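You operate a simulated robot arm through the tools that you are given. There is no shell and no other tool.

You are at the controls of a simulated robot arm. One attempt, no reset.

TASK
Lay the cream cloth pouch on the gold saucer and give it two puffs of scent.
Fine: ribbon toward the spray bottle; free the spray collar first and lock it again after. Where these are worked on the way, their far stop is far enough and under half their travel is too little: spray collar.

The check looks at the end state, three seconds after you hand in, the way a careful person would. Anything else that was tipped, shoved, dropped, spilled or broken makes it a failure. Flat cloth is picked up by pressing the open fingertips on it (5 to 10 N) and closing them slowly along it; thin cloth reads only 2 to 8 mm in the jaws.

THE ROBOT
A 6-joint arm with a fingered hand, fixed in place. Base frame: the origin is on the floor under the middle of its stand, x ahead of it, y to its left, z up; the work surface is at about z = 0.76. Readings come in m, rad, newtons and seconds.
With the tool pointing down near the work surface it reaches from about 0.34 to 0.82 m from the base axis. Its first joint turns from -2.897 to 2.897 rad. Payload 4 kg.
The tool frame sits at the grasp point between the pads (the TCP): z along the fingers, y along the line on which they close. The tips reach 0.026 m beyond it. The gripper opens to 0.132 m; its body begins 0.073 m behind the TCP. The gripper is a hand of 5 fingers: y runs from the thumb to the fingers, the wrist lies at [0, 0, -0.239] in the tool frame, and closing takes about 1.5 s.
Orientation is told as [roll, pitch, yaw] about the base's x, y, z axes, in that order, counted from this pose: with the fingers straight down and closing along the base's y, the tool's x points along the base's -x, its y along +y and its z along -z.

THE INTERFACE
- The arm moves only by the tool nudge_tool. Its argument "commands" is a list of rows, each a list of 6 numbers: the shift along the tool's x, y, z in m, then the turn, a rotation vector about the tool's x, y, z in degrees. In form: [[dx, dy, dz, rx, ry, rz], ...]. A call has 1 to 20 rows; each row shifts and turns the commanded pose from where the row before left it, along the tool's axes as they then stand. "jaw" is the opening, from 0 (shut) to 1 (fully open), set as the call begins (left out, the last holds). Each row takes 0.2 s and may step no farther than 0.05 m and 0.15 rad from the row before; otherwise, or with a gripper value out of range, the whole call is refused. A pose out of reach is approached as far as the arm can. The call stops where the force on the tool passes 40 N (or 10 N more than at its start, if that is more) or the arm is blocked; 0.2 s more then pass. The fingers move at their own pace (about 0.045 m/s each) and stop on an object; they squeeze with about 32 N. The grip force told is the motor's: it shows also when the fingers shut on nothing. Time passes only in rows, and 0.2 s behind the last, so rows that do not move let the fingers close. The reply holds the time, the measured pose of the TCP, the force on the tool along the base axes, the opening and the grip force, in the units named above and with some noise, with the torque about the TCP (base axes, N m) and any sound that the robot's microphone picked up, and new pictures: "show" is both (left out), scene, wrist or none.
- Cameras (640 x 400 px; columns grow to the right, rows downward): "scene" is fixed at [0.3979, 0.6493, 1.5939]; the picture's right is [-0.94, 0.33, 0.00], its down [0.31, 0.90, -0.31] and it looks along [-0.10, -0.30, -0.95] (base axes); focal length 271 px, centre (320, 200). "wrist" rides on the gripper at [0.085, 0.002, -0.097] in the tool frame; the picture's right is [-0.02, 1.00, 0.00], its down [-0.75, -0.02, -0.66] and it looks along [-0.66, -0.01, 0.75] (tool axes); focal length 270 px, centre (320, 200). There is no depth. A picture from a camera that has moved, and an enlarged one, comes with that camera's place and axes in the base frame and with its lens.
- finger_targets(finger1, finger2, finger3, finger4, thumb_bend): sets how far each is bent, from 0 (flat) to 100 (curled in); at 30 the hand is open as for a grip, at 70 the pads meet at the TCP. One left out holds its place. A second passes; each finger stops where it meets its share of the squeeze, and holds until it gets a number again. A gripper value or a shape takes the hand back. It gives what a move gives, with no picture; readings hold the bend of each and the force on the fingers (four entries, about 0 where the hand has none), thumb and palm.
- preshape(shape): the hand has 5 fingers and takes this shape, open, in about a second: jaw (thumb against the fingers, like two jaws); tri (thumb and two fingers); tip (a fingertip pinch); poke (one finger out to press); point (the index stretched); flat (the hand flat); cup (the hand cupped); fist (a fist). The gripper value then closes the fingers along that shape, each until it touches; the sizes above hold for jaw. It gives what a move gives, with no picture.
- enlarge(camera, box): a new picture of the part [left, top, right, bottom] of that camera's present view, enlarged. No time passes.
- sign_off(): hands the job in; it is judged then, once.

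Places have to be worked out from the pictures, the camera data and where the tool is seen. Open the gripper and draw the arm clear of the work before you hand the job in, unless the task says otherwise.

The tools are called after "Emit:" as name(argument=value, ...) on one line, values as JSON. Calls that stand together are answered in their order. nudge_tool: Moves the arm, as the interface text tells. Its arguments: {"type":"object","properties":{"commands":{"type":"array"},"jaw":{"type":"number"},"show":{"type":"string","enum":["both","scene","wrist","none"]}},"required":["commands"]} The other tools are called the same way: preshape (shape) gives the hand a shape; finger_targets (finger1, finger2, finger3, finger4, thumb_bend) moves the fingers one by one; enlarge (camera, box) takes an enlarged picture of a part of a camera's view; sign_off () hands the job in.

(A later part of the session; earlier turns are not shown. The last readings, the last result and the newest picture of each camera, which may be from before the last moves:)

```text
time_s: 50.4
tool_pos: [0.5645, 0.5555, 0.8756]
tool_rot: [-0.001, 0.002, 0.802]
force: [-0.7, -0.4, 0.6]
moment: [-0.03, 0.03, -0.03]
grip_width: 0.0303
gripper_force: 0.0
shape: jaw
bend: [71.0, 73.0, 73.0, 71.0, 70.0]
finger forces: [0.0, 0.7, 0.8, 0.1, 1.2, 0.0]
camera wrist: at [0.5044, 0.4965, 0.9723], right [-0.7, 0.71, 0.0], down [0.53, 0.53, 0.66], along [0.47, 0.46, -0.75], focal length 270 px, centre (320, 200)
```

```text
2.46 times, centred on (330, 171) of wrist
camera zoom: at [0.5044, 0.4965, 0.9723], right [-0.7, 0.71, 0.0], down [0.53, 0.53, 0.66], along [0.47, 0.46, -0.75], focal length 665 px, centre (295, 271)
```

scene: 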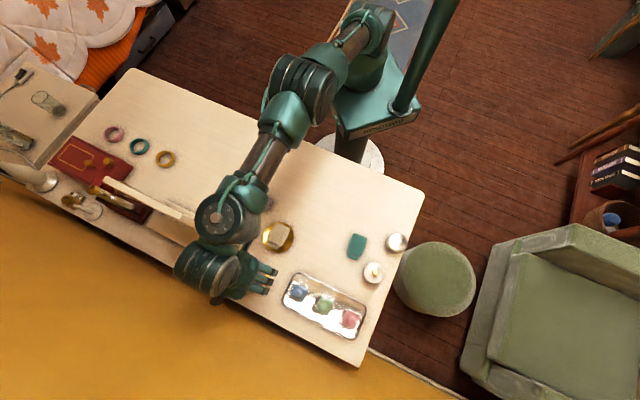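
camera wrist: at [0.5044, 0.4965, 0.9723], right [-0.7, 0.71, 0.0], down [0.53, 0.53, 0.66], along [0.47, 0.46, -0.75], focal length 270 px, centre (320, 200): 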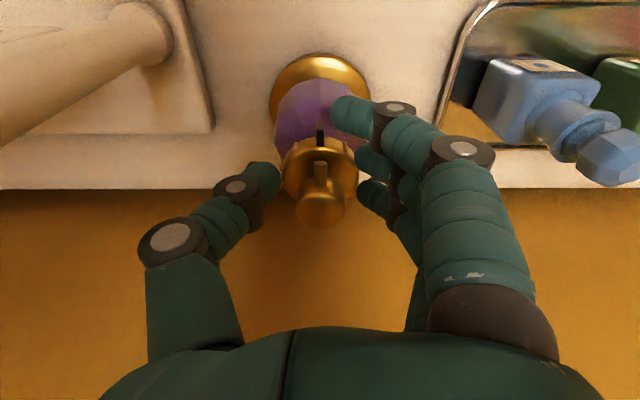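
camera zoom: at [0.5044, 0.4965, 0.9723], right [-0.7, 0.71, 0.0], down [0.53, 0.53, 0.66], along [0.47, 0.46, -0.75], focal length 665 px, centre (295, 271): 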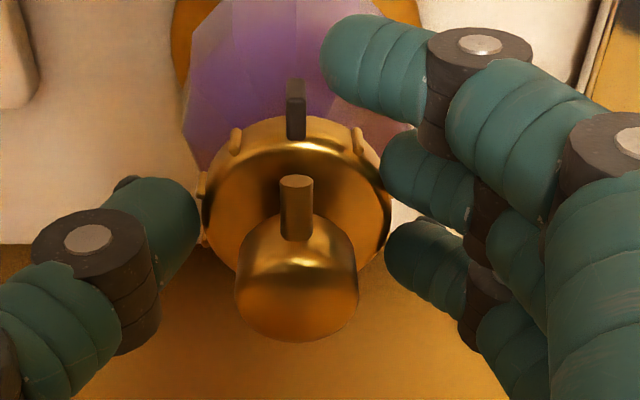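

Both fingers and thumb touch lightly (about 1 N each). I tighten a bit more to get a firmer hold on the collar.

Emit:
nudge_tool(commands=[[0, 0, 0, 0, 0, 0], [0, 0, 0, 0, 0, 0]], jaw=0.235, show="wrist")

Emit:
enlarge(camera="wrist", box=[200, 90, 460, 252])

```text
time_s: 51.0
tool_pos: [0.5636, 0.5564, 0.875]
tool_rot: [-0.001, 0.0, 0.802]
force: [0.9, -1.2, 0.4]
moment: [-0.03, -0.02, 0.0]
grip_width: 0.0243
gripper_force: 6.1
shape: jaw
bend: [63.0, 73.0, 73.0, 63.0, 70.0]
finger forces: [0.1, 1.1, 1.7, 0.0, 4.3, 0.0]
camera wrist: at [0.5045, 0.4965, 0.9722], right [-0.7, 0.71, 0.0], down [0.53, 0.53, 0.66], along [0.47, 0.46, -0.75], focal length 270 px, centre (320, 200)
```

wrist: 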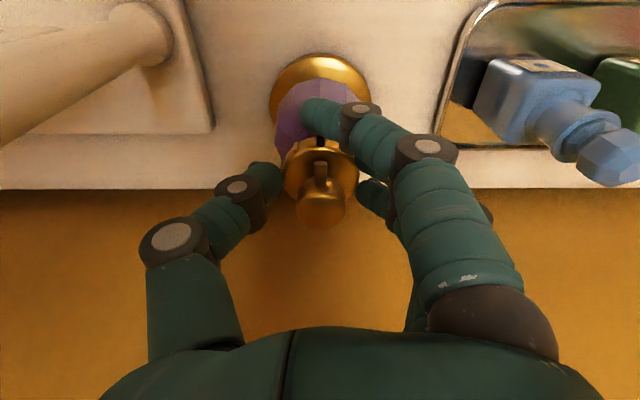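

```text
2.46 times, centred on (330, 171) of wrist
camera zoom: at [0.5045, 0.4965, 0.9722], right [-0.7, 0.71, 0.0], down [0.53, 0.53, 0.66], along [0.47, 0.46, -0.75], focal length 665 px, centre (295, 271)
```

zoom: 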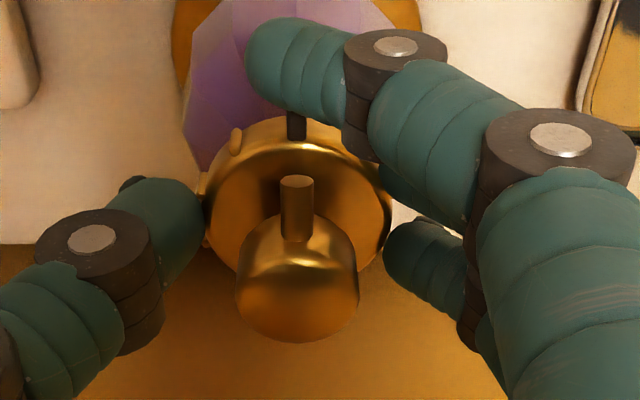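

The outer fingers have swept in past the collar, close to the pointer tab, so I pull fingers 1 and 4 back out and firm up fingers 2, 3 and the thumb a little instead.

Emit:
finger_targets(finger1=30, finger4=30)

Emit:
nudge_tool(commands=[[0, 0, 0, 0, 0, 0]], show="wrist")

Emit:
enlarge(camera="wrist", box=[200, 90, 460, 252])

```text
time_s: 52.0
tool_pos: [0.5635, 0.5562, 0.8753]
tool_rot: [-0.001, -0.001, 0.803]
force: [1.2, -2.2, -0.4]
moment: [-0.03, -0.04, -0.02]
grip_width: 0.0931
gripper_force: 3.7
shape: fingers
bend: [30.0, 73.0, 73.0, 30.0, 70.0]
finger forces: [0.0, 1.2, 1.6, 0.1, 4.9, 0.1]
```

```text
time_s: 52.4
tool_pos: [0.564, 0.556, 0.8744]
tool_rot: [0.001, 0.0, 0.801]
force: [1.2, -1.9, 0.0]
moment: [-0.04, -0.01, 0.04]
grip_width: 0.0933
gripper_force: 4.5
shape: fingers
bend: [30.0, 73.0, 73.0, 30.0, 70.0]
finger forces: [0.0, 1.2, 1.6, 0.0, 5.0, 0.0]
camera wrist: at [0.5045, 0.4964, 0.9722], right [-0.7, 0.71, 0.0], down [0.53, 0.53, 0.66], along [0.47, 0.46, -0.75], focal length 270 px, centre (320, 200)
```

wrist: 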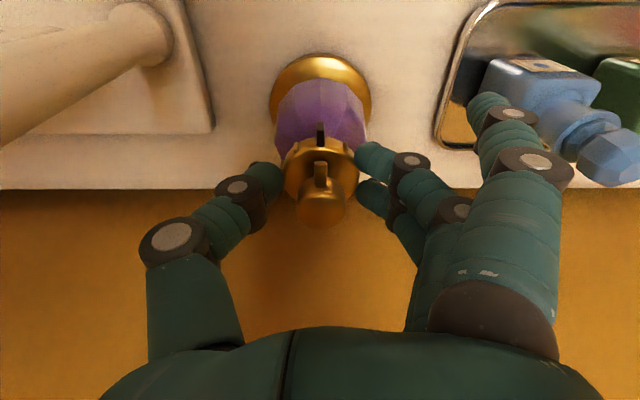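

```text
2.46 times, centred on (330, 171) of wrist
camera zoom: at [0.5045, 0.4964, 0.9722], right [-0.7, 0.71, 0.0], down [0.53, 0.53, 0.66], along [0.47, 0.46, -0.75], focal length 665 px, centre (295, 271)
```

zoom: 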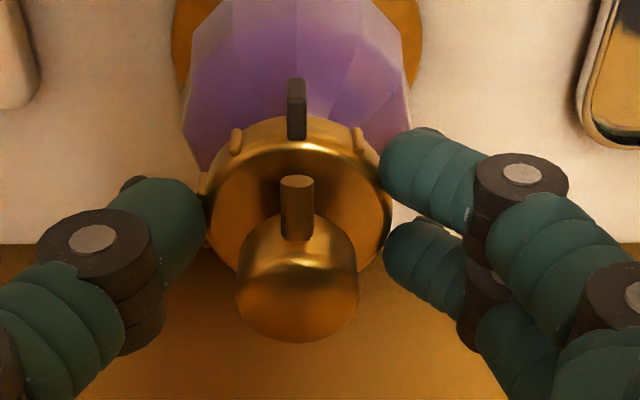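

The collar is held by fingers 2, 3 and the thumb with the tab and nozzle free. I test-turn 8° counter-clockwise (seen from above) and check torque and whether only the collar moves.

Emit:
nudge_tool(commands=[[0, -0.0004, 0, 0, 0, 0], [-0.0001, -0.0001, 0, 0, 0, -4], [-0.0001, -0.0001, 0, 0, 0, -4], [0, 0, 0, 0, 0, 0]], show="wrist")

Emit:
enlarge(camera="wrist", box=[200, 40, 460, 252])

```text
time_s: 53.4
tool_pos: [0.5643, 0.5559, 0.8737]
tool_rot: [-0.001, -0.001, 0.943]
force: [-0.3, -1.4, 0.1]
moment: [-0.02, 0.02, -0.04]
grip_width: 0.0932
gripper_force: 4.4
shape: fingers
bend: [30.0, 73.0, 73.0, 30.0, 70.0]
finger forces: [0.1, 1.9, 2.2, 0.0, 4.4, 0.1]
camera wrist: at [0.5141, 0.4883, 0.9721], right [-0.8, 0.6, 0.0], down [0.45, 0.6, 0.66], along [0.4, 0.52, -0.75], focal length 270 px, centre (320, 200)
```

wrist: 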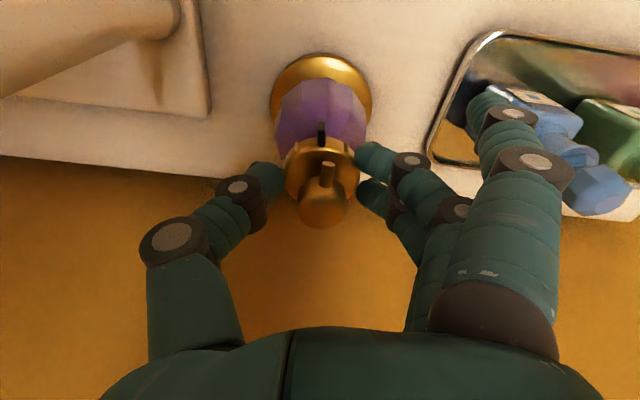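

```text
1.89 times, centred on (330, 146) of wrist
camera zoom: at [0.5141, 0.4883, 0.9721], right [-0.8, 0.6, 0.0], down [0.45, 0.6, 0.66], along [0.4, 0.52, -0.75], focal length 510 px, centre (301, 302)
```

zoom: 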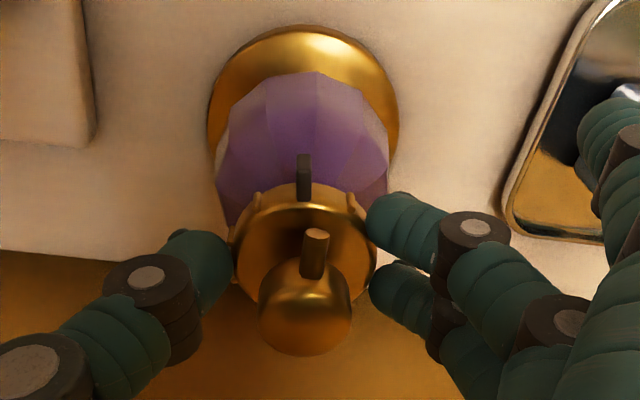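

The pointer moved with my hand while the nozzle and body stayed put, with only 0.04 Nm torque, so counter-clockwise is free. I keep turning, 20° more.

Emit:
nudge_tool(commands=[[-0.0001, -0.0001, 0, 0, 0, -5], [-0.0001, -0.0001, 0, 0, 0, -5], [-0.0001, -0.0001, 0, 0, 0, -5], [-0.0001, -0.0001, 0, 0, 0, -5], [0, 0, 0, 0, 0, 0]], show="wrist")

Emit:
enlarge(camera="wrist", box=[200, 40, 460, 252])

```text
time_s: 54.6
tool_pos: [0.565, 0.5558, 0.8748]
tool_rot: [-0.002, 0.0, 1.292]
force: [2.0, -1.7, 0.4]
moment: [-0.03, -0.06, -0.02]
grip_width: 0.0932
gripper_force: 4.5
shape: fingers
bend: [30.0, 73.0, 73.0, 30.0, 70.0]
finger forces: [0.0, 1.7, 1.7, 0.1, 5.5, 0.0]
camera wrist: at [0.541, 0.4749, 0.9721], right [-0.96, 0.29, 0.0], down [0.22, 0.72, 0.66], along [0.19, 0.63, -0.75], focal length 270 px, centre (320, 200)
```

wrist: 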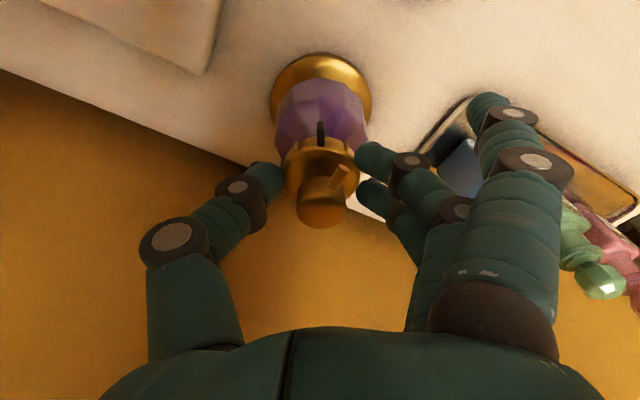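

```text
1.89 times, centred on (330, 146) of wrist
camera zoom: at [0.541, 0.4749, 0.9721], right [-0.96, 0.29, 0.0], down [0.22, 0.72, 0.66], along [0.19, 0.63, -0.75], focal length 510 px, centre (301, 302)
```

zoom: 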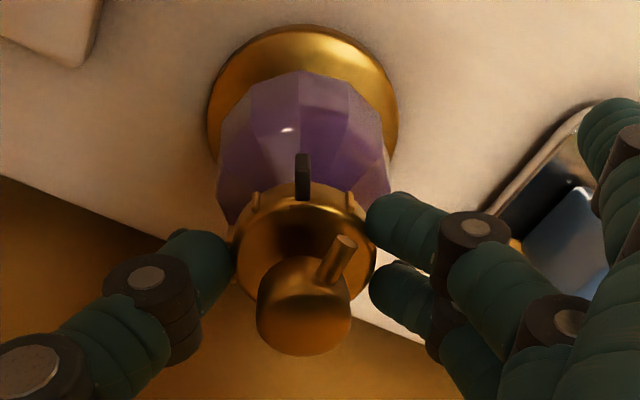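

Turning well (28° so far), and the nozzle and body have not moved. Thumb force is slightly higher, so I re-centre 0.5 mm and turn another 20°.

Emit:
nudge_tool(commands=[[-0.0001, -0.0005, 0, 0, 0, -5], [-0.0001, -0.0002, 0, 0, 0, -5], [-0.0001, -0.0002, 0, 0, 0, -5], [-0.0001, -0.0002, 0, 0, 0, -5], [0, 0, 0, 0, 0, 0]], show="wrist")

Emit:
enlarge(camera="wrist", box=[200, 40, 460, 252])

```text
time_s: 55.8
tool_pos: [0.5667, 0.557, 0.8762]
tool_rot: [0.0, -0.001, 1.641]
force: [0.2, -3.6, 1.9]
moment: [-0.07, 0.0, 0.0]
grip_width: 0.0929
gripper_force: 4.5
shape: fingers
bend: [30.0, 73.0, 73.0, 30.0, 70.0]
finger forces: [0.0, 2.3, 2.0, 0.1, 4.9, 0.0]
camera wrist: at [0.5713, 0.4715, 0.9719], right [-1.0, -0.05, 0.0], down [-0.04, 0.75, 0.66], along [-0.03, 0.66, -0.75], focal length 270 px, centre (320, 200)
```

wrist: 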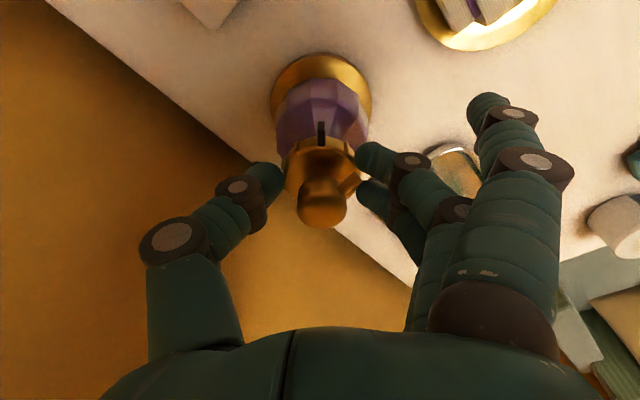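

```text
1.89 times, centred on (330, 146) of wrist
camera zoom: at [0.5713, 0.4715, 0.9719], right [-1.0, -0.05, 0.0], down [-0.04, 0.75, 0.66], along [-0.03, 0.66, -0.75], focal length 510 px, centre (301, 302)
```

zoom: 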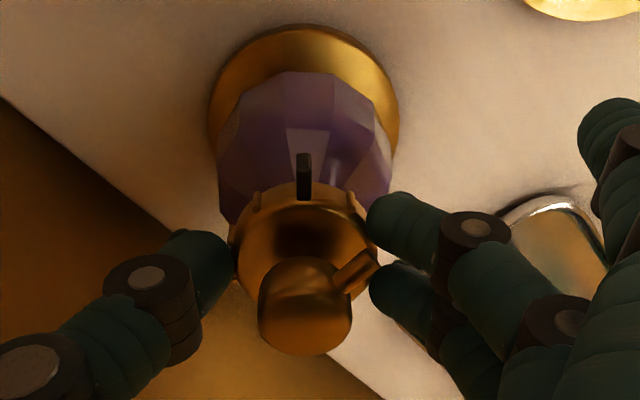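

48° turned now; a small 3.6 N side force appeared and the nozzle is coming near the fingertips. I zoom in to see the clearance.

Emit:
enlarge(camera="wrist", box=[270, 120, 410, 240])

Emit:
enlarge(camera="scene", box=[190, 190, 310, 300])

```text
3.33 times, centred on (340, 180) of wrist
camera zoom: at [0.5713, 0.4715, 0.9719], right [-1.0, -0.05, 0.0], down [-0.04, 0.75, 0.66], along [-0.03, 0.66, -0.75], focal length 901 px, centre (253, 267)
```

zoom: 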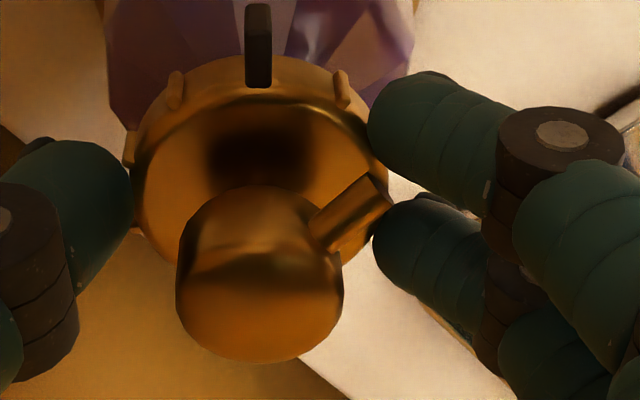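

```text
3.64 times, centred on (250, 245) of scene
camera zoom: at [0.3979, 0.6493, 1.5939], right [-0.94, 0.33, 0.0], down [0.31, 0.9, -0.31], along [-0.1, -0.3, -0.95], focal length 985 px, centre (574, 36)
```

zoom: 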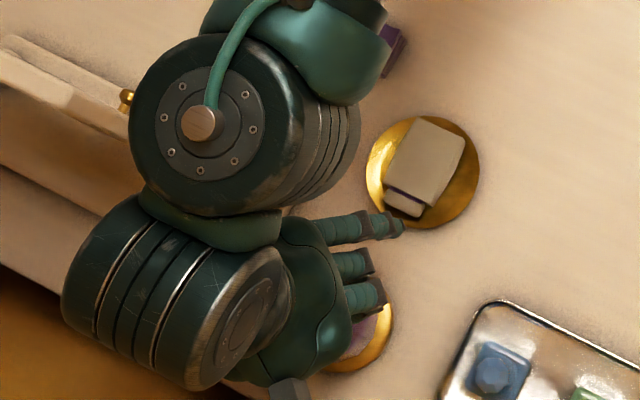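

The nozzle passes above the gap between fingers 2 and 3 without touching, and finger forces are unchanged. I continue in small steps with checks.

Emit:
nudge_tool(commands=[[0, 0, 0, 0, 0, -4], [0, 0, 0, 0, 0, -4], [0, 0, 0, 0, 0, 0]], show="wrist")

Emit:
enlarge(camera="wrist", box=[270, 120, 410, 240])

```text
time_s: 56.6
tool_pos: [0.5662, 0.5569, 0.8751]
tool_rot: [0.0, 0.0, 1.781]
force: [4.9, -3.0, 1.2]
moment: [-0.02, -0.1, -0.01]
grip_width: 0.0933
gripper_force: 5.2
shape: fingers
bend: [30.0, 73.0, 73.0, 30.0, 70.0]
finger forces: [0.1, 1.8, 1.3, 0.0, 6.6, 0.0]
camera wrist: at [0.5828, 0.473, 0.972], right [-0.98, -0.19, 0.0], down [-0.14, 0.74, 0.66], along [-0.12, 0.65, -0.75], focal length 270 px, centre (320, 200)
```

wrist: 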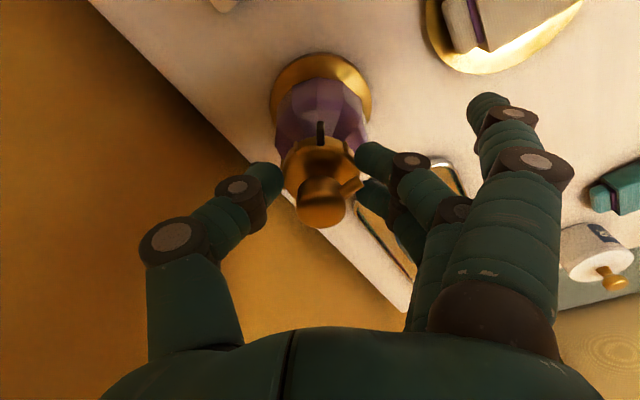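

```text
3.33 times, centred on (340, 180) of wrist
camera zoom: at [0.5828, 0.473, 0.972], right [-0.98, -0.19, 0.0], down [-0.14, 0.74, 0.66], along [-0.12, 0.65, -0.75], focal length 901 px, centre (253, 267)
```

zoom: 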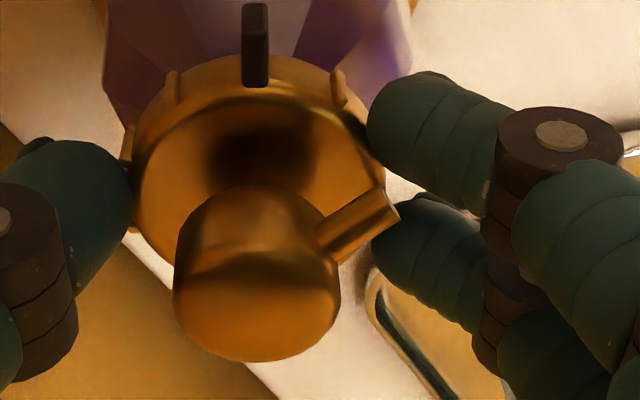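

The nozzle clearly passes above finger 3, and the collar still follows. I re-centre by about 1 mm against the side force and turn on by 8°.

Emit:
nudge_tool(commands=[[0.0008, -0.0009, 0, 0, 0, 0], [0, 0, 0, 0, 0, -4], [0, 0, 0, 0, 0, -4], [0, 0, 0, 0, 0, 0]], show="wrist")

Emit:
enlarge(camera="wrist", box=[270, 120, 410, 240])

```text
time_s: 57.6
tool_pos: [0.5683, 0.5558, 0.8746]
tool_rot: [-0.001, 0.0, 1.921]
force: [0.1, 1.7, 1.8]
moment: [0.08, -0.02, 0.0]
grip_width: 0.093
gripper_force: 4.3
shape: fingers
bend: [30.0, 73.0, 73.0, 30.0, 70.0]
finger forces: [0.0, 1.4, 2.3, 0.0, 4.6, 0.0]
camera wrist: at [0.5951, 0.4757, 0.9719], right [-0.95, -0.32, 0.0], down [-0.24, 0.71, 0.66], along [-0.21, 0.62, -0.75], focal length 270 px, centre (320, 200)
```

wrist: 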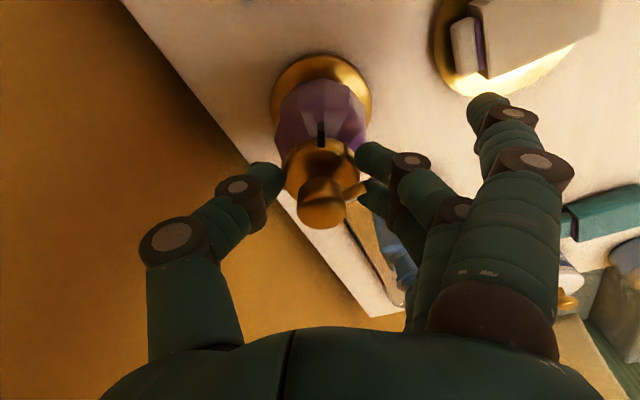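

```text
3.33 times, centred on (340, 180) of wrist
camera zoom: at [0.5951, 0.4757, 0.9719], right [-0.95, -0.32, 0.0], down [-0.24, 0.71, 0.66], along [-0.21, 0.62, -0.75], focal length 901 px, centre (253, 267)
```

zoom: 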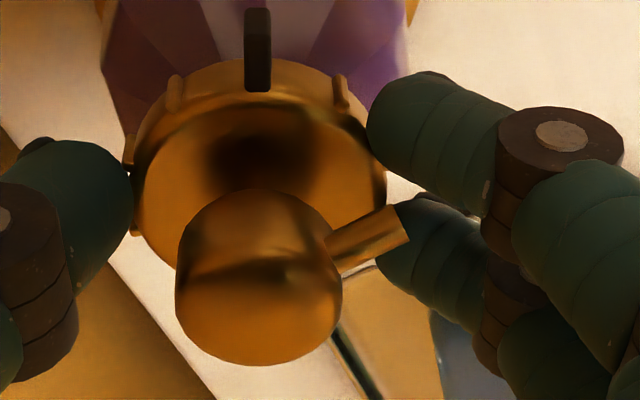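

Side force is nearly gone and the collar is at 64°. I turn 8° more and watch for a stop.

Emit:
nudge_tool(commands=[[0, 0, 0, 0, 0, -4], [0, 0, 0, 0, 0, -4], [0, 0, 0, 0, 0, 0]], show="wrist")

Emit:
enlarge(camera="wrist", box=[270, 120, 410, 240])

```text
time_s: 58.4
tool_pos: [0.5678, 0.5571, 0.8753]
tool_rot: [0.0, 0.0, 2.062]
force: [0.7, 1.3, 1.4]
moment: [0.0, -0.03, -0.05]
grip_width: 0.0931
gripper_force: 4.0
shape: fingers
bend: [30.0, 73.0, 73.0, 30.0, 70.0]
finger forces: [0.1, 1.4, 2.1, 0.1, 5.1, 0.0]
camera wrist: at [0.6062, 0.4805, 0.9719], right [-0.89, -0.45, 0.0], down [-0.34, 0.67, 0.66], along [-0.3, 0.59, -0.75], focal length 270 px, centre (320, 200)
```

wrist: 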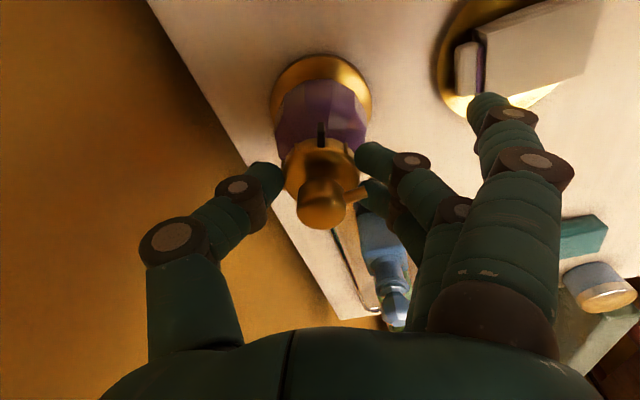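

```text
3.33 times, centred on (340, 180) of wrist
camera zoom: at [0.6062, 0.4805, 0.9719], right [-0.89, -0.45, 0.0], down [-0.34, 0.67, 0.66], along [-0.3, 0.59, -0.75], focal length 901 px, centre (253, 267)
```

zoom: 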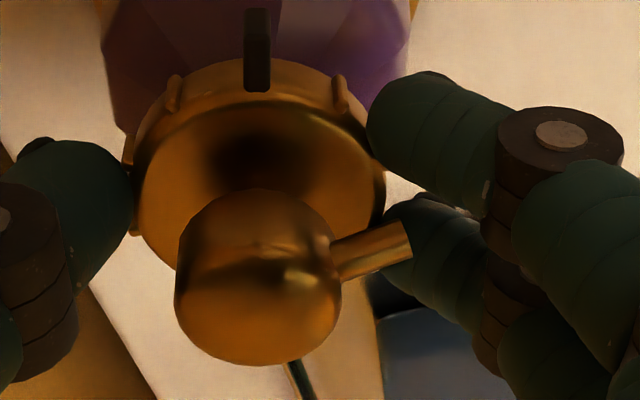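

Still no stop at 72° and the nozzle keeps its direction in the room. I go 6° further, near the wrist's limit.

Emit:
nudge_tool(commands=[[0, 0, 0, 0, 0, -3], [0, 0, 0, 0, 0, -3], [0, 0, 0, 0, 0, 0]], show="wrist")

Emit:
enlarge(camera="wrist", box=[270, 120, 410, 240])

Emit:
enlarge(camera="scene", box=[190, 190, 310, 300])

```text
time_s: 59.2
tool_pos: [0.5675, 0.557, 0.8746]
tool_rot: [0.0, -0.001, 2.164]
force: [2.6, 3.2, 1.9]
moment: [0.03, -0.06, -0.03]
grip_width: 0.0932
gripper_force: 4.3
shape: fingers
bend: [30.0, 73.0, 73.0, 30.0, 70.0]
finger forces: [0.0, 1.0, 1.6, 0.0, 6.2, 0.1]
camera wrist: at [0.6138, 0.4848, 0.9719], right [-0.84, -0.54, 0.0], down [-0.41, 0.63, 0.66], along [-0.36, 0.55, -0.75], focal length 270 px, centre (320, 200)
```

wrist: 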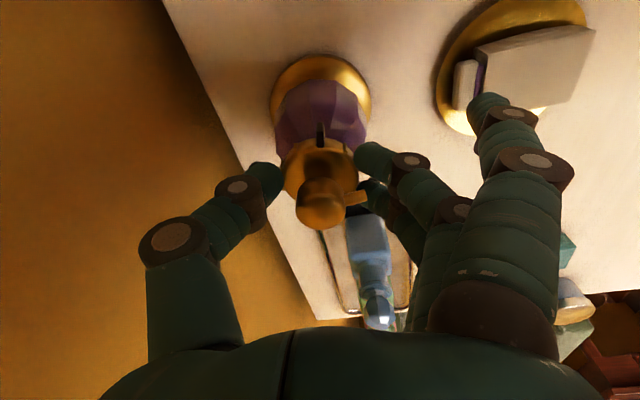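

```text
3.33 times, centred on (340, 180) of wrist
camera zoom: at [0.6138, 0.4848, 0.9719], right [-0.84, -0.54, 0.0], down [-0.41, 0.63, 0.66], along [-0.36, 0.55, -0.75], focal length 901 px, centre (253, 267)
```

zoom: 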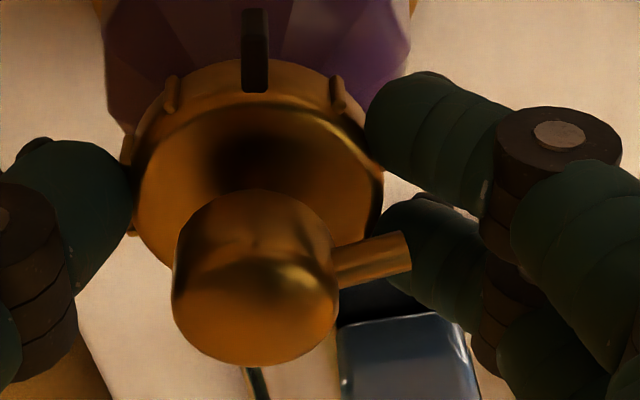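

```text
3.64 times, centred on (250, 245) of scene
camera zoom: at [0.3979, 0.6493, 1.5939], right [-0.94, 0.33, 0.0], down [0.31, 0.9, -0.31], along [-0.1, -0.3, -0.95], focal length 985 px, centre (574, 36)
```

zoom: 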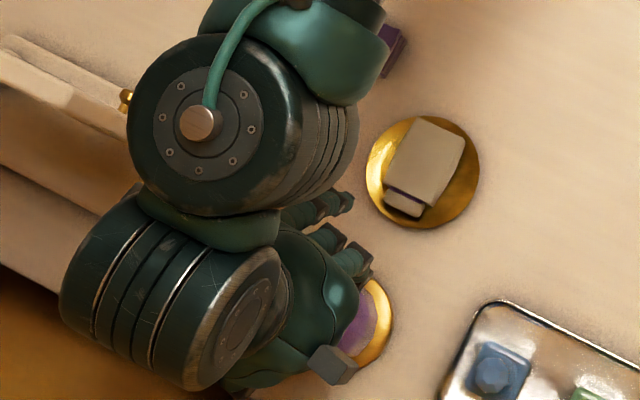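

The collar has turned 78° without a stop and the wrist is almost at its limit, so I'll re-grip. I open the hand evenly to release the collar.

Emit:
nudge_tool(commands=[[0, 0, 0, 0, 0, 0], [0, 0, 0, 0, 0, 0], [0, 0, 0, 0, 0, 0], [0, 0, 0, 0, 0, 0]], jaw=0.72, show="wrist")

```text
time_s: 60.2
tool_pos: [0.5676, 0.5559, 0.8749]
tool_rot: [0.0, 0.0, 2.163]
force: [-0.1, -0.2, -0.1]
moment: [0.01, 0.0, -0.02]
grip_width: 0.0947
gripper_force: 0.0
shape: jaw
bend: [66.0, 66.0, 66.0, 66.0, 62.0]
finger forces: [0.1, 0.1, 0.0, 0.0, 0.0, 0.0]
camera wrist: at [0.6137, 0.4847, 0.9719], right [-0.84, -0.54, 0.0], down [-0.41, 0.63, 0.66], along [-0.36, 0.55, -0.75], focal length 270 px, centre (320, 200)
```

wrist: 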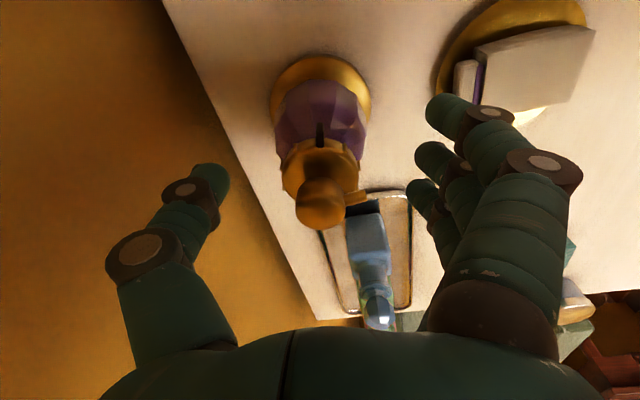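

Released cleanly. I rise to z ≈ 0.96, clear of the pump, and swing the hand back clockwise for a new grip.

Emit:
nudge_tool(commands=[[0, 0, -0.02, 0, 0, 0], [0, 0, -0.035, 0, 0, 0], [0, 0, -0.03, 0, 0, 0], [0, 0, 0, 0, 0, 0]], show="none")

Emit:
nudge_tool(commands=[[0, 0, 0, 0, 0, 7.5], [0, 0, 0, 0, 0, 7.5], [0, 0, 0, 0, 0, 7.5], [0, 0, 0, 0, 0, 7.5], [0, 0, 0, 0, 0, 7.5], [0, 0, 0, 0, 0, 7.5], [0, 0, 0, 0, 0, 7.5], [0, 0, 0, 0, 0, 7.5], [0, 0, 0, 0, 0, 7.5], [0, 0, 0, 0, 0, 7.5], [0, 0, 0, 0, 0, 7.5], [0, 0, 0, 0, 0, 0]], show="both")

Emit:
enlarge(camera="wrist", box=[250, 30, 390, 190])

```text
time_s: 61.2
tool_pos: [0.5664, 0.5563, 0.9591]
tool_rot: [0.0, 0.0, 2.165]
force: [-0.2, 0.2, -0.6]
moment: [0.0, 0.0, -0.02]
grip_width: 0.0947
gripper_force: 0.0
shape: jaw
bend: [66.0, 66.0, 66.0, 66.0, 62.0]
finger forces: [0.1, 0.0, 0.0, 0.1, 0.0, 0.0]
```

```text
time_s: 63.8
tool_pos: [0.5677, 0.5559, 0.9601]
tool_rot: [0.0, 0.001, 0.724]
force: [-0.4, -0.5, 0.2]
moment: [0.02, 0.01, -0.02]
grip_width: 0.0946
gripper_force: 0.1
shape: jaw
bend: [66.0, 66.0, 66.0, 66.0, 62.0]
finger forces: [0.0, 0.0, 0.1, 0.0, 0.1, 0.0]
camera wrist: at [0.5031, 0.5012, 1.0568], right [-0.65, 0.76, 0.0], down [0.57, 0.49, 0.66], along [0.5, 0.43, -0.75], focal length 270 px, centre (320, 200)
```

scene: 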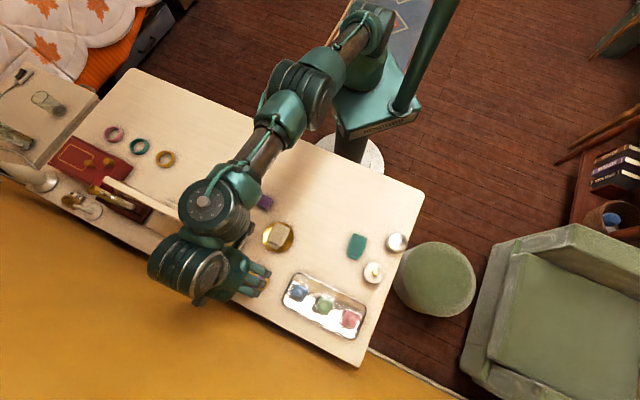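
wrist: 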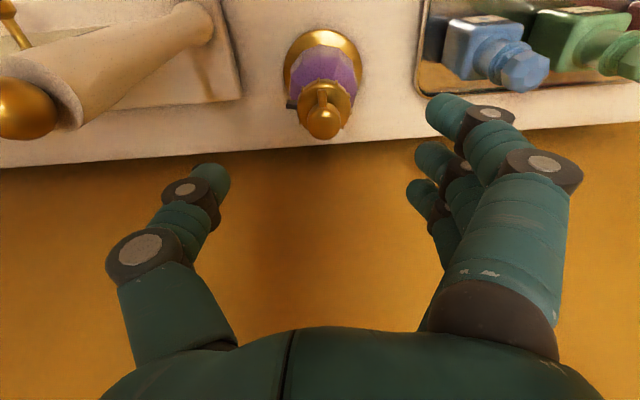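

```text
2.50 times, centred on (320, 110) of wrist
camera zoom: at [0.5031, 0.5012, 1.0568], right [-0.65, 0.76, 0.0], down [0.57, 0.49, 0.66], along [0.5, 0.43, -0.75], focal length 676 px, centre (320, 425)
```

zoom: 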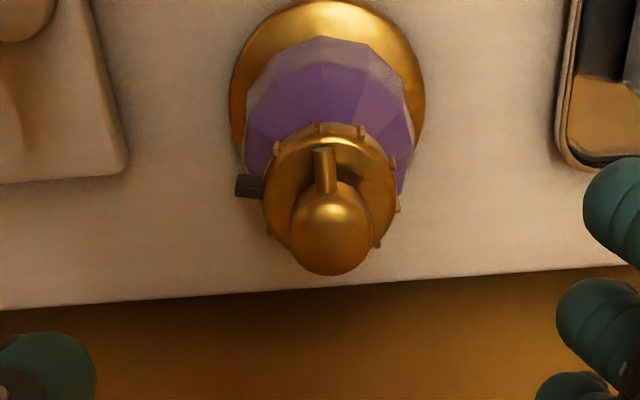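

The pointer has visibly turned about 80° while the bottle's body and nozzle stayed as they were, axis still at about (0.564, 0.5585). I rotate further clockwise to yaw -11° so thumb and fingers avoid the pointer, and re-centre.

Emit:
nudge_tool(commands=[[0, 0, 0, 0, 0, 7.5], [0, 0, 0, 0, 0, 7.5], [0, 0, 0, 0, 0, 7.5], [0, 0, 0, 0, 0, 7.5], [0, 0, 0, 0, 0, 7.5], [0, 0, 0, 0, 0, 7.5], [0, 0, 0, 0, 0, 7.5], [0.0039, 0.001, 0, 0, 0, 0], [0, 0, 0, 0, 0, 0]], show="both")

Emit:
enlarge(camera="wrist", box=[250, 30, 390, 190])

```text
time_s: 65.8
tool_pos: [0.5638, 0.5575, 0.9602]
tool_rot: [-0.001, -0.001, -0.192]
force: [0.5, 0.3, 0.5]
moment: [-0.01, -0.01, 0.01]
grip_width: 0.0948
gripper_force: 0.1
shape: jaw
bend: [66.0, 66.0, 66.0, 66.0, 62.0]
finger forces: [0.1, 0.0, 0.1, 0.0, 0.0, 0.1]
camera wrist: at [0.4815, 0.5751, 1.0571], right [0.21, 0.98, 0.0], down [0.74, -0.16, 0.66], along [0.64, -0.14, -0.75], focal length 270 px, centre (320, 200)
```

scene: 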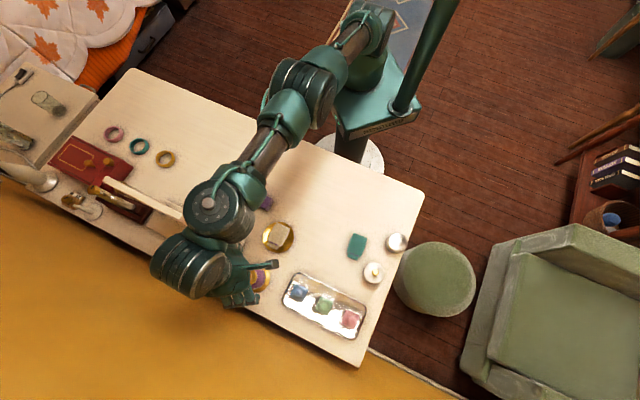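
wrist: 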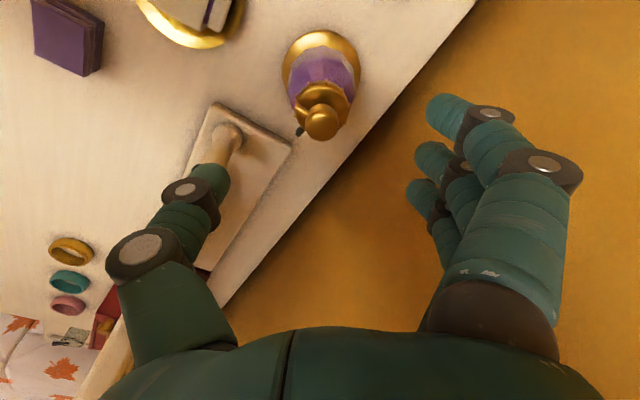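

```text
2.50 times, centred on (320, 110) of wrist
camera zoom: at [0.4815, 0.5751, 1.0571], right [0.21, 0.98, 0.0], down [0.74, -0.16, 0.66], along [0.64, -0.14, -0.75], focal length 676 px, centre (320, 425)
```

zoom: 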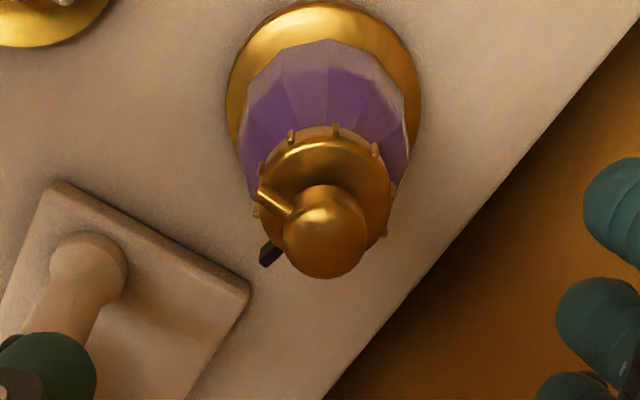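

Thumb will come in between the nozzle and the pointer, and the fingers opposite. I shift 2 mm to centre and descend to collar level.

Emit:
nudge_tool(commands=[[0, 0.002, 0.02, 0, 0, 0], [0, 0, 0.02, 0, 0, 0], [0, 0, 0.02, 0, 0, 0], [0, 0, 0.0155, 0, 0, 0], [0, 0, 0.01, 0, 0, 0], [0, 0, 0, 0, 0, 0]], show="wrist")

Emit:
enlarge(camera="wrist", box=[200, 90, 460, 252])

```text
time_s: 67.2
tool_pos: [0.5644, 0.5601, 0.8738]
tool_rot: [-0.001, 0.001, -0.192]
force: [0.4, -0.4, -0.7]
moment: [-0.03, 0.03, -0.01]
grip_width: 0.0946
gripper_force: 0.1
shape: jaw
bend: [66.0, 66.0, 66.0, 66.0, 62.0]
finger forces: [0.0, 0.0, 0.0, 0.0, 0.0, 0.0]
camera wrist: at [0.4817, 0.577, 0.971], right [0.21, 0.98, 0.0], down [0.74, -0.16, 0.66], along [0.64, -0.14, -0.75], focal length 270 px, centre (320, 200)
```

wrist: 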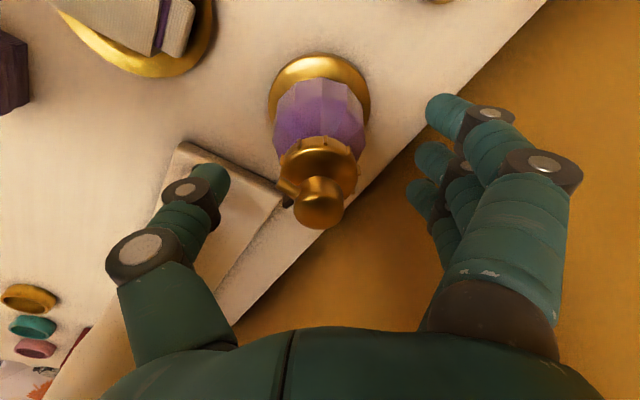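

```text
2.46 times, centred on (330, 171) of wrist
camera zoom: at [0.4817, 0.577, 0.971], right [0.21, 0.98, 0.0], down [0.74, -0.16, 0.66], along [0.64, -0.14, -0.75], focal length 665 px, centre (295, 271)
```

zoom: 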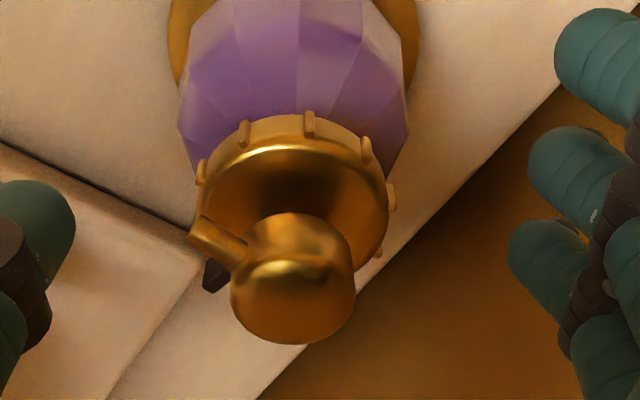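

Alignment looks even on both sides. I close to about 4.5 cm and check.

Emit:
nudge_tool(commands=[[0, 0, 0, 0, 0, 0], [0, 0, 0, 0, 0, 0], [0, 0, 0, 0, 0, 0], [0, 0, 0, 0, 0, 0]], jaw=0.33, show="wrist")

Emit:
enlarge(camera="wrist", box=[200, 90, 460, 252])

```text
time_s: 68.2
tool_pos: [0.5637, 0.5599, 0.874]
tool_rot: [-0.001, 0.0, -0.192]
force: [-0.7, 0.2, -0.2]
moment: [0.03, 0.0, -0.02]
grip_width: 0.0445
gripper_force: 0.0
shape: jaw
bend: [73.0, 73.0, 73.0, 73.0, 70.0]
finger forces: [0.0, 0.0, 0.1, 0.0, 0.0, 0.0]
camera wrist: at [0.4818, 0.577, 0.9713], right [0.21, 0.98, 0.0], down [0.74, -0.16, 0.66], along [0.64, -0.14, -0.75], focal length 270 px, centre (320, 200)
```

wrist: 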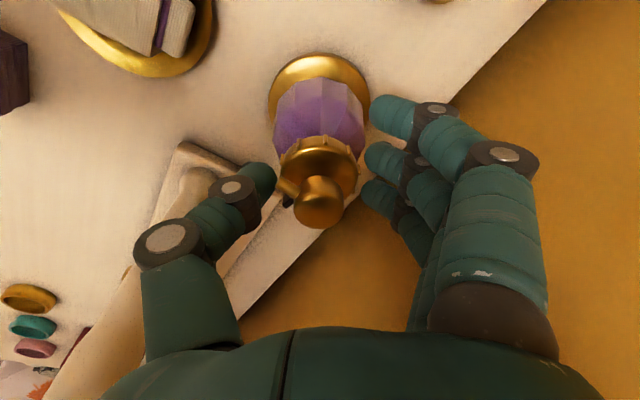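

```text
2.46 times, centred on (330, 171) of wrist
camera zoom: at [0.4818, 0.577, 0.9713], right [0.21, 0.98, 0.0], down [0.74, -0.16, 0.66], along [0.64, -0.14, -0.75], focal length 665 px, centre (295, 271)
```

zoom: 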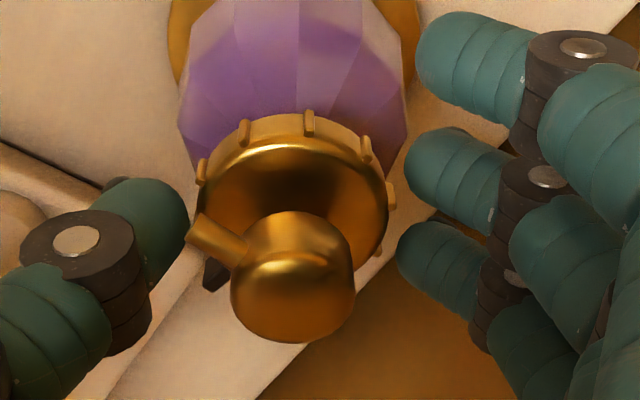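

Gaps are even and the nozzle tip sits above the thumb. I continue closing in small increments until light contact.

Emit:
nudge_tool(commands=[[0, 0, 0, 0, 0, 0]], jaw=0.3, show="none")

Emit:
nudge_tool(commands=[[0, 0, 0, 0, 0, 0]], jaw=0.285, show="wrist")

Emit:
enlarge(camera="wrist", box=[200, 90, 460, 252])

```text
time_s: 68.6
tool_pos: [0.5641, 0.5596, 0.8744]
tool_rot: [-0.001, -0.001, -0.193]
force: [0.3, -1.7, -0.6]
moment: [-0.01, 0.01, 0.01]
grip_width: 0.0409
gripper_force: 0.2
shape: jaw
bend: [73.0, 73.0, 73.0, 73.0, 70.0]
finger forces: [0.1, 0.0, 0.0, 0.0, 1.0, 0.0]
```

```text
time_s: 69.0
tool_pos: [0.5645, 0.5594, 0.8752]
tool_rot: [0.0, 0.001, -0.191]
force: [-0.1, 0.0, 0.7]
moment: [-0.02, 0.02, 0.01]
grip_width: 0.0321
gripper_force: 0.0
shape: jaw
bend: [71.0, 73.0, 73.0, 71.0, 70.0]
finger forces: [0.0, 0.8, 0.7, 0.0, 1.0, 0.0]
camera wrist: at [0.4817, 0.5771, 0.9713], right [0.21, 0.98, 0.0], down [0.74, -0.16, 0.66], along [0.64, -0.14, -0.75], focal length 270 px, centre (320, 200)
```

wrist: 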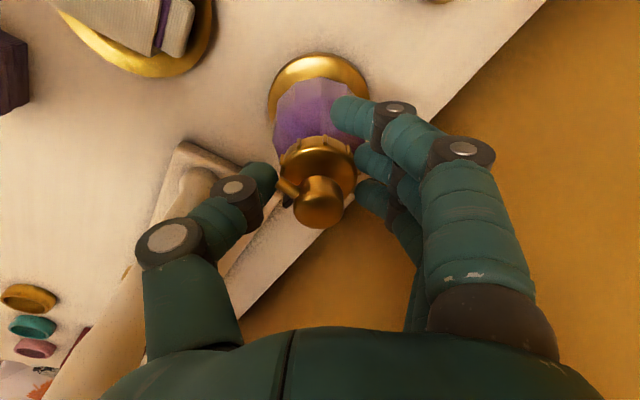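

```text
2.46 times, centred on (330, 171) of wrist
camera zoom: at [0.4817, 0.5771, 0.9713], right [0.21, 0.98, 0.0], down [0.74, -0.16, 0.66], along [0.64, -0.14, -0.75], focal length 665 px, centre (295, 271)
```

zoom: 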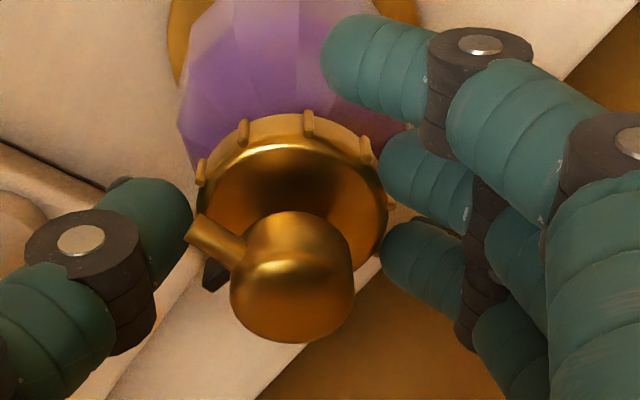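

Light balanced contact (about 1 N each). I tighten as before and then retract the outer fingers.

Emit:
nudge_tool(commands=[[0, 0, 0, 0, 0, 0], [0, 0, 0, 0, 0, 0]], jaw=0.235, show="none")

Emit:
finger_targets(finger1=45, finger4=45)

Emit:
nudge_tool(commands=[[0, 0, 0, 0, 0, 0]], show="wrist")

Emit:
enlarge(camera="wrist", box=[200, 90, 460, 252])

```text
time_s: 69.6
tool_pos: [0.5646, 0.5589, 0.8739]
tool_rot: [0.001, 0.0, -0.192]
force: [-0.2, -1.7, 0.8]
moment: [-0.03, 0.0, 0.0]
grip_width: 0.025
gripper_force: 5.8
shape: jaw
bend: [63.0, 73.0, 73.0, 63.0, 70.0]
finger forces: [0.0, 1.1, 1.5, 0.0, 4.3, 0.0]
```

```text
time_s: 70.6
tool_pos: [0.5643, 0.5593, 0.8741]
tool_rot: [0.001, 0.0, -0.193]
force: [-1.7, -2.9, -0.3]
moment: [-0.05, 0.03, 0.02]
grip_width: 0.0714
gripper_force: 4.1
shape: fingers
bend: [45.0, 73.0, 73.0, 45.0, 70.0]
finger forces: [0.0, 1.3, 1.5, 0.0, 4.9, 0.0]
```

```text
time_s: 71.0
tool_pos: [0.5644, 0.5596, 0.8747]
tool_rot: [0.0, -0.001, -0.192]
force: [-1.2, -3.0, -0.3]
moment: [-0.02, 0.0, -0.01]
grip_width: 0.0712
gripper_force: 3.7
shape: fingers
bend: [45.0, 73.0, 73.0, 45.0, 70.0]
finger forces: [0.0, 1.2, 1.5, 0.0, 4.8, 0.0]
camera wrist: at [0.4818, 0.5769, 0.9713], right [0.21, 0.98, 0.0], down [0.74, -0.16, 0.66], along [0.64, -0.14, -0.75], focal length 270 px, centre (320, 200)
```

wrist: 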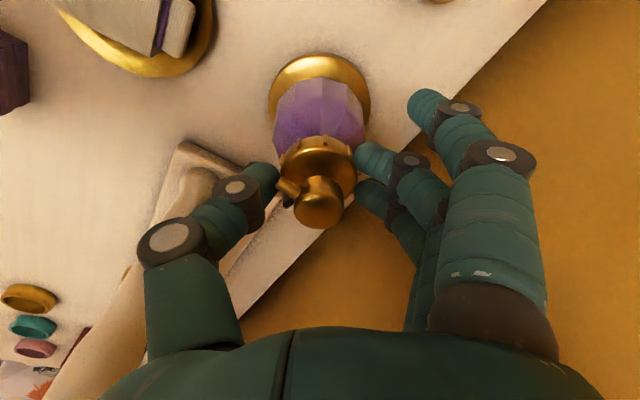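

```text
2.46 times, centred on (330, 171) of wrist
camera zoom: at [0.4818, 0.5769, 0.9713], right [0.21, 0.98, 0.0], down [0.74, -0.16, 0.66], along [0.64, -0.14, -0.75], focal length 665 px, centre (295, 271)
```

zoom: 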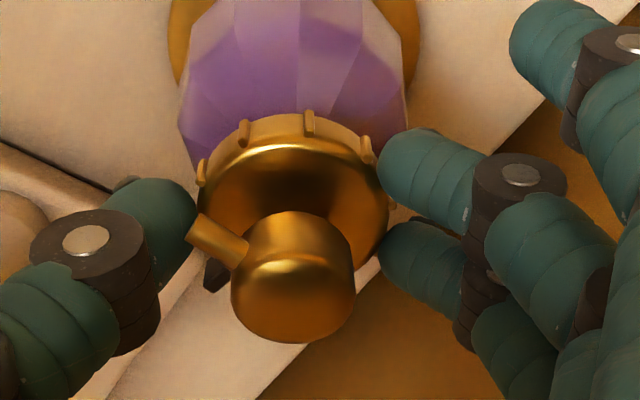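

Held again with pointer and nozzle free. I trim 0.6 mm sideways and turn on counter-clockwise by 8°, watching for the stop.

Emit:
nudge_tool(commands=[[0, -0.0006, 0, 0, 0, 0], [0, 0, 0, 0, 0, -4], [0, 0, 0, 0, 0, -4], [0, 0, 0, 0, 0, 0]], show="wrist")

Emit:
enlarge(camera="wrist", box=[200, 90, 460, 252])

```text
time_s: 72.0
tool_pos: [0.5634, 0.5595, 0.8742]
tool_rot: [-0.001, 0.001, -0.053]
force: [-1.7, -1.5, -1.4]
moment: [-0.03, 0.04, -0.02]
grip_width: 0.0713
gripper_force: 3.9
shape: fingers
bend: [45.0, 73.0, 73.0, 45.0, 70.0]
finger forces: [0.0, 1.6, 1.9, 0.1, 4.6, 0.0]
camera wrist: at [0.48, 0.5648, 0.9714], right [0.07, 1.0, 0.0], down [0.75, -0.05, 0.66], along [0.66, -0.05, -0.75], focal length 270 px, centre (320, 200)
```

wrist: 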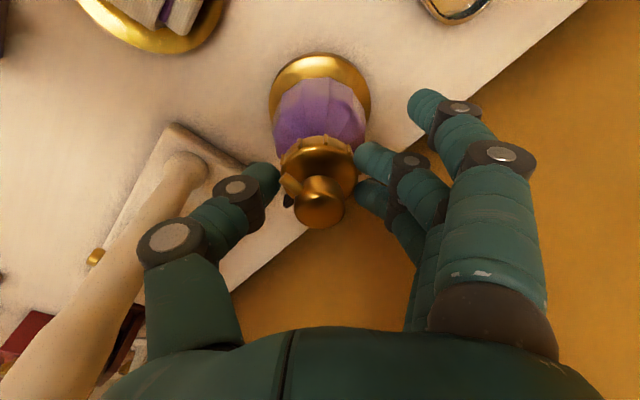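

```text
2.46 times, centred on (330, 171) of wrist
camera zoom: at [0.48, 0.5648, 0.9714], right [0.07, 1.0, 0.0], down [0.75, -0.05, 0.66], along [0.66, -0.05, -0.75], focal length 665 px, centre (295, 271)
```

zoom: 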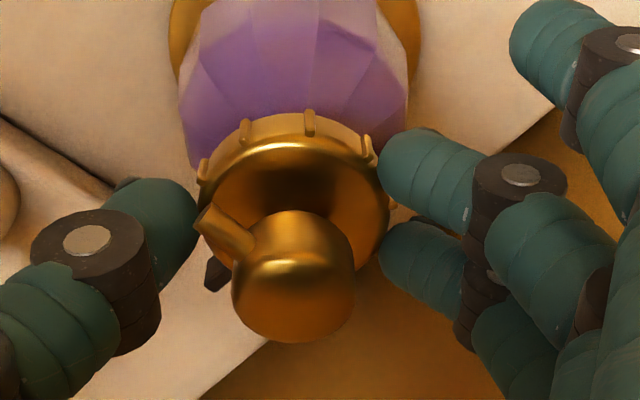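

The collar moved another 8° (total about 86°) with no resistance. I go 8° more.

Emit:
nudge_tool(commands=[[0, 0, 0, 0, 0, -4], [0, 0, 0, 0, 0, -4], [0, 0, 0, 0, 0, 0]], show="wrist")

Emit:
enlarge(camera="wrist", box=[200, 90, 460, 252])

```text
time_s: 72.8
tool_pos: [0.5643, 0.5587, 0.8748]
tool_rot: [-0.001, 0.001, 0.087]
force: [-1.2, -3.5, -1.7]
moment: [-0.07, 0.01, -0.12]
grip_width: 0.0715
gripper_force: 4.3
shape: fingers
bend: [45.0, 73.0, 73.0, 45.0, 70.0]
finger forces: [0.1, 1.2, 1.5, 0.0, 5.1, 0.0]
camera wrist: at [0.4801, 0.5529, 0.9717], right [-0.07, 1.0, 0.0], down [0.75, 0.05, 0.66], along [0.66, 0.04, -0.75], focal length 270 px, centre (320, 200)
```

wrist: 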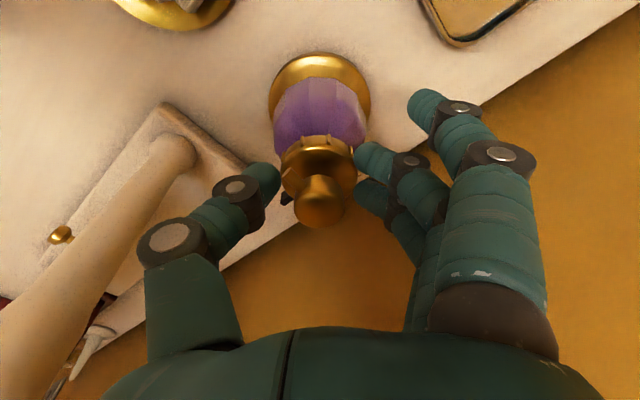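

```text
2.46 times, centred on (330, 171) of wrist
camera zoom: at [0.4801, 0.5529, 0.9717], right [-0.07, 1.0, 0.0], down [0.75, 0.05, 0.66], along [0.66, 0.04, -0.75], focal length 665 px, centre (295, 271)
```

zoom: 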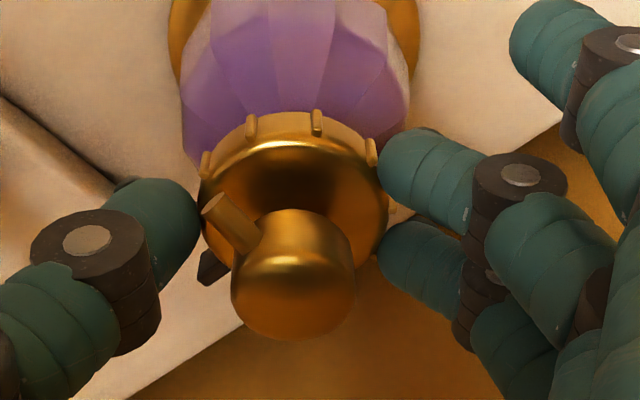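

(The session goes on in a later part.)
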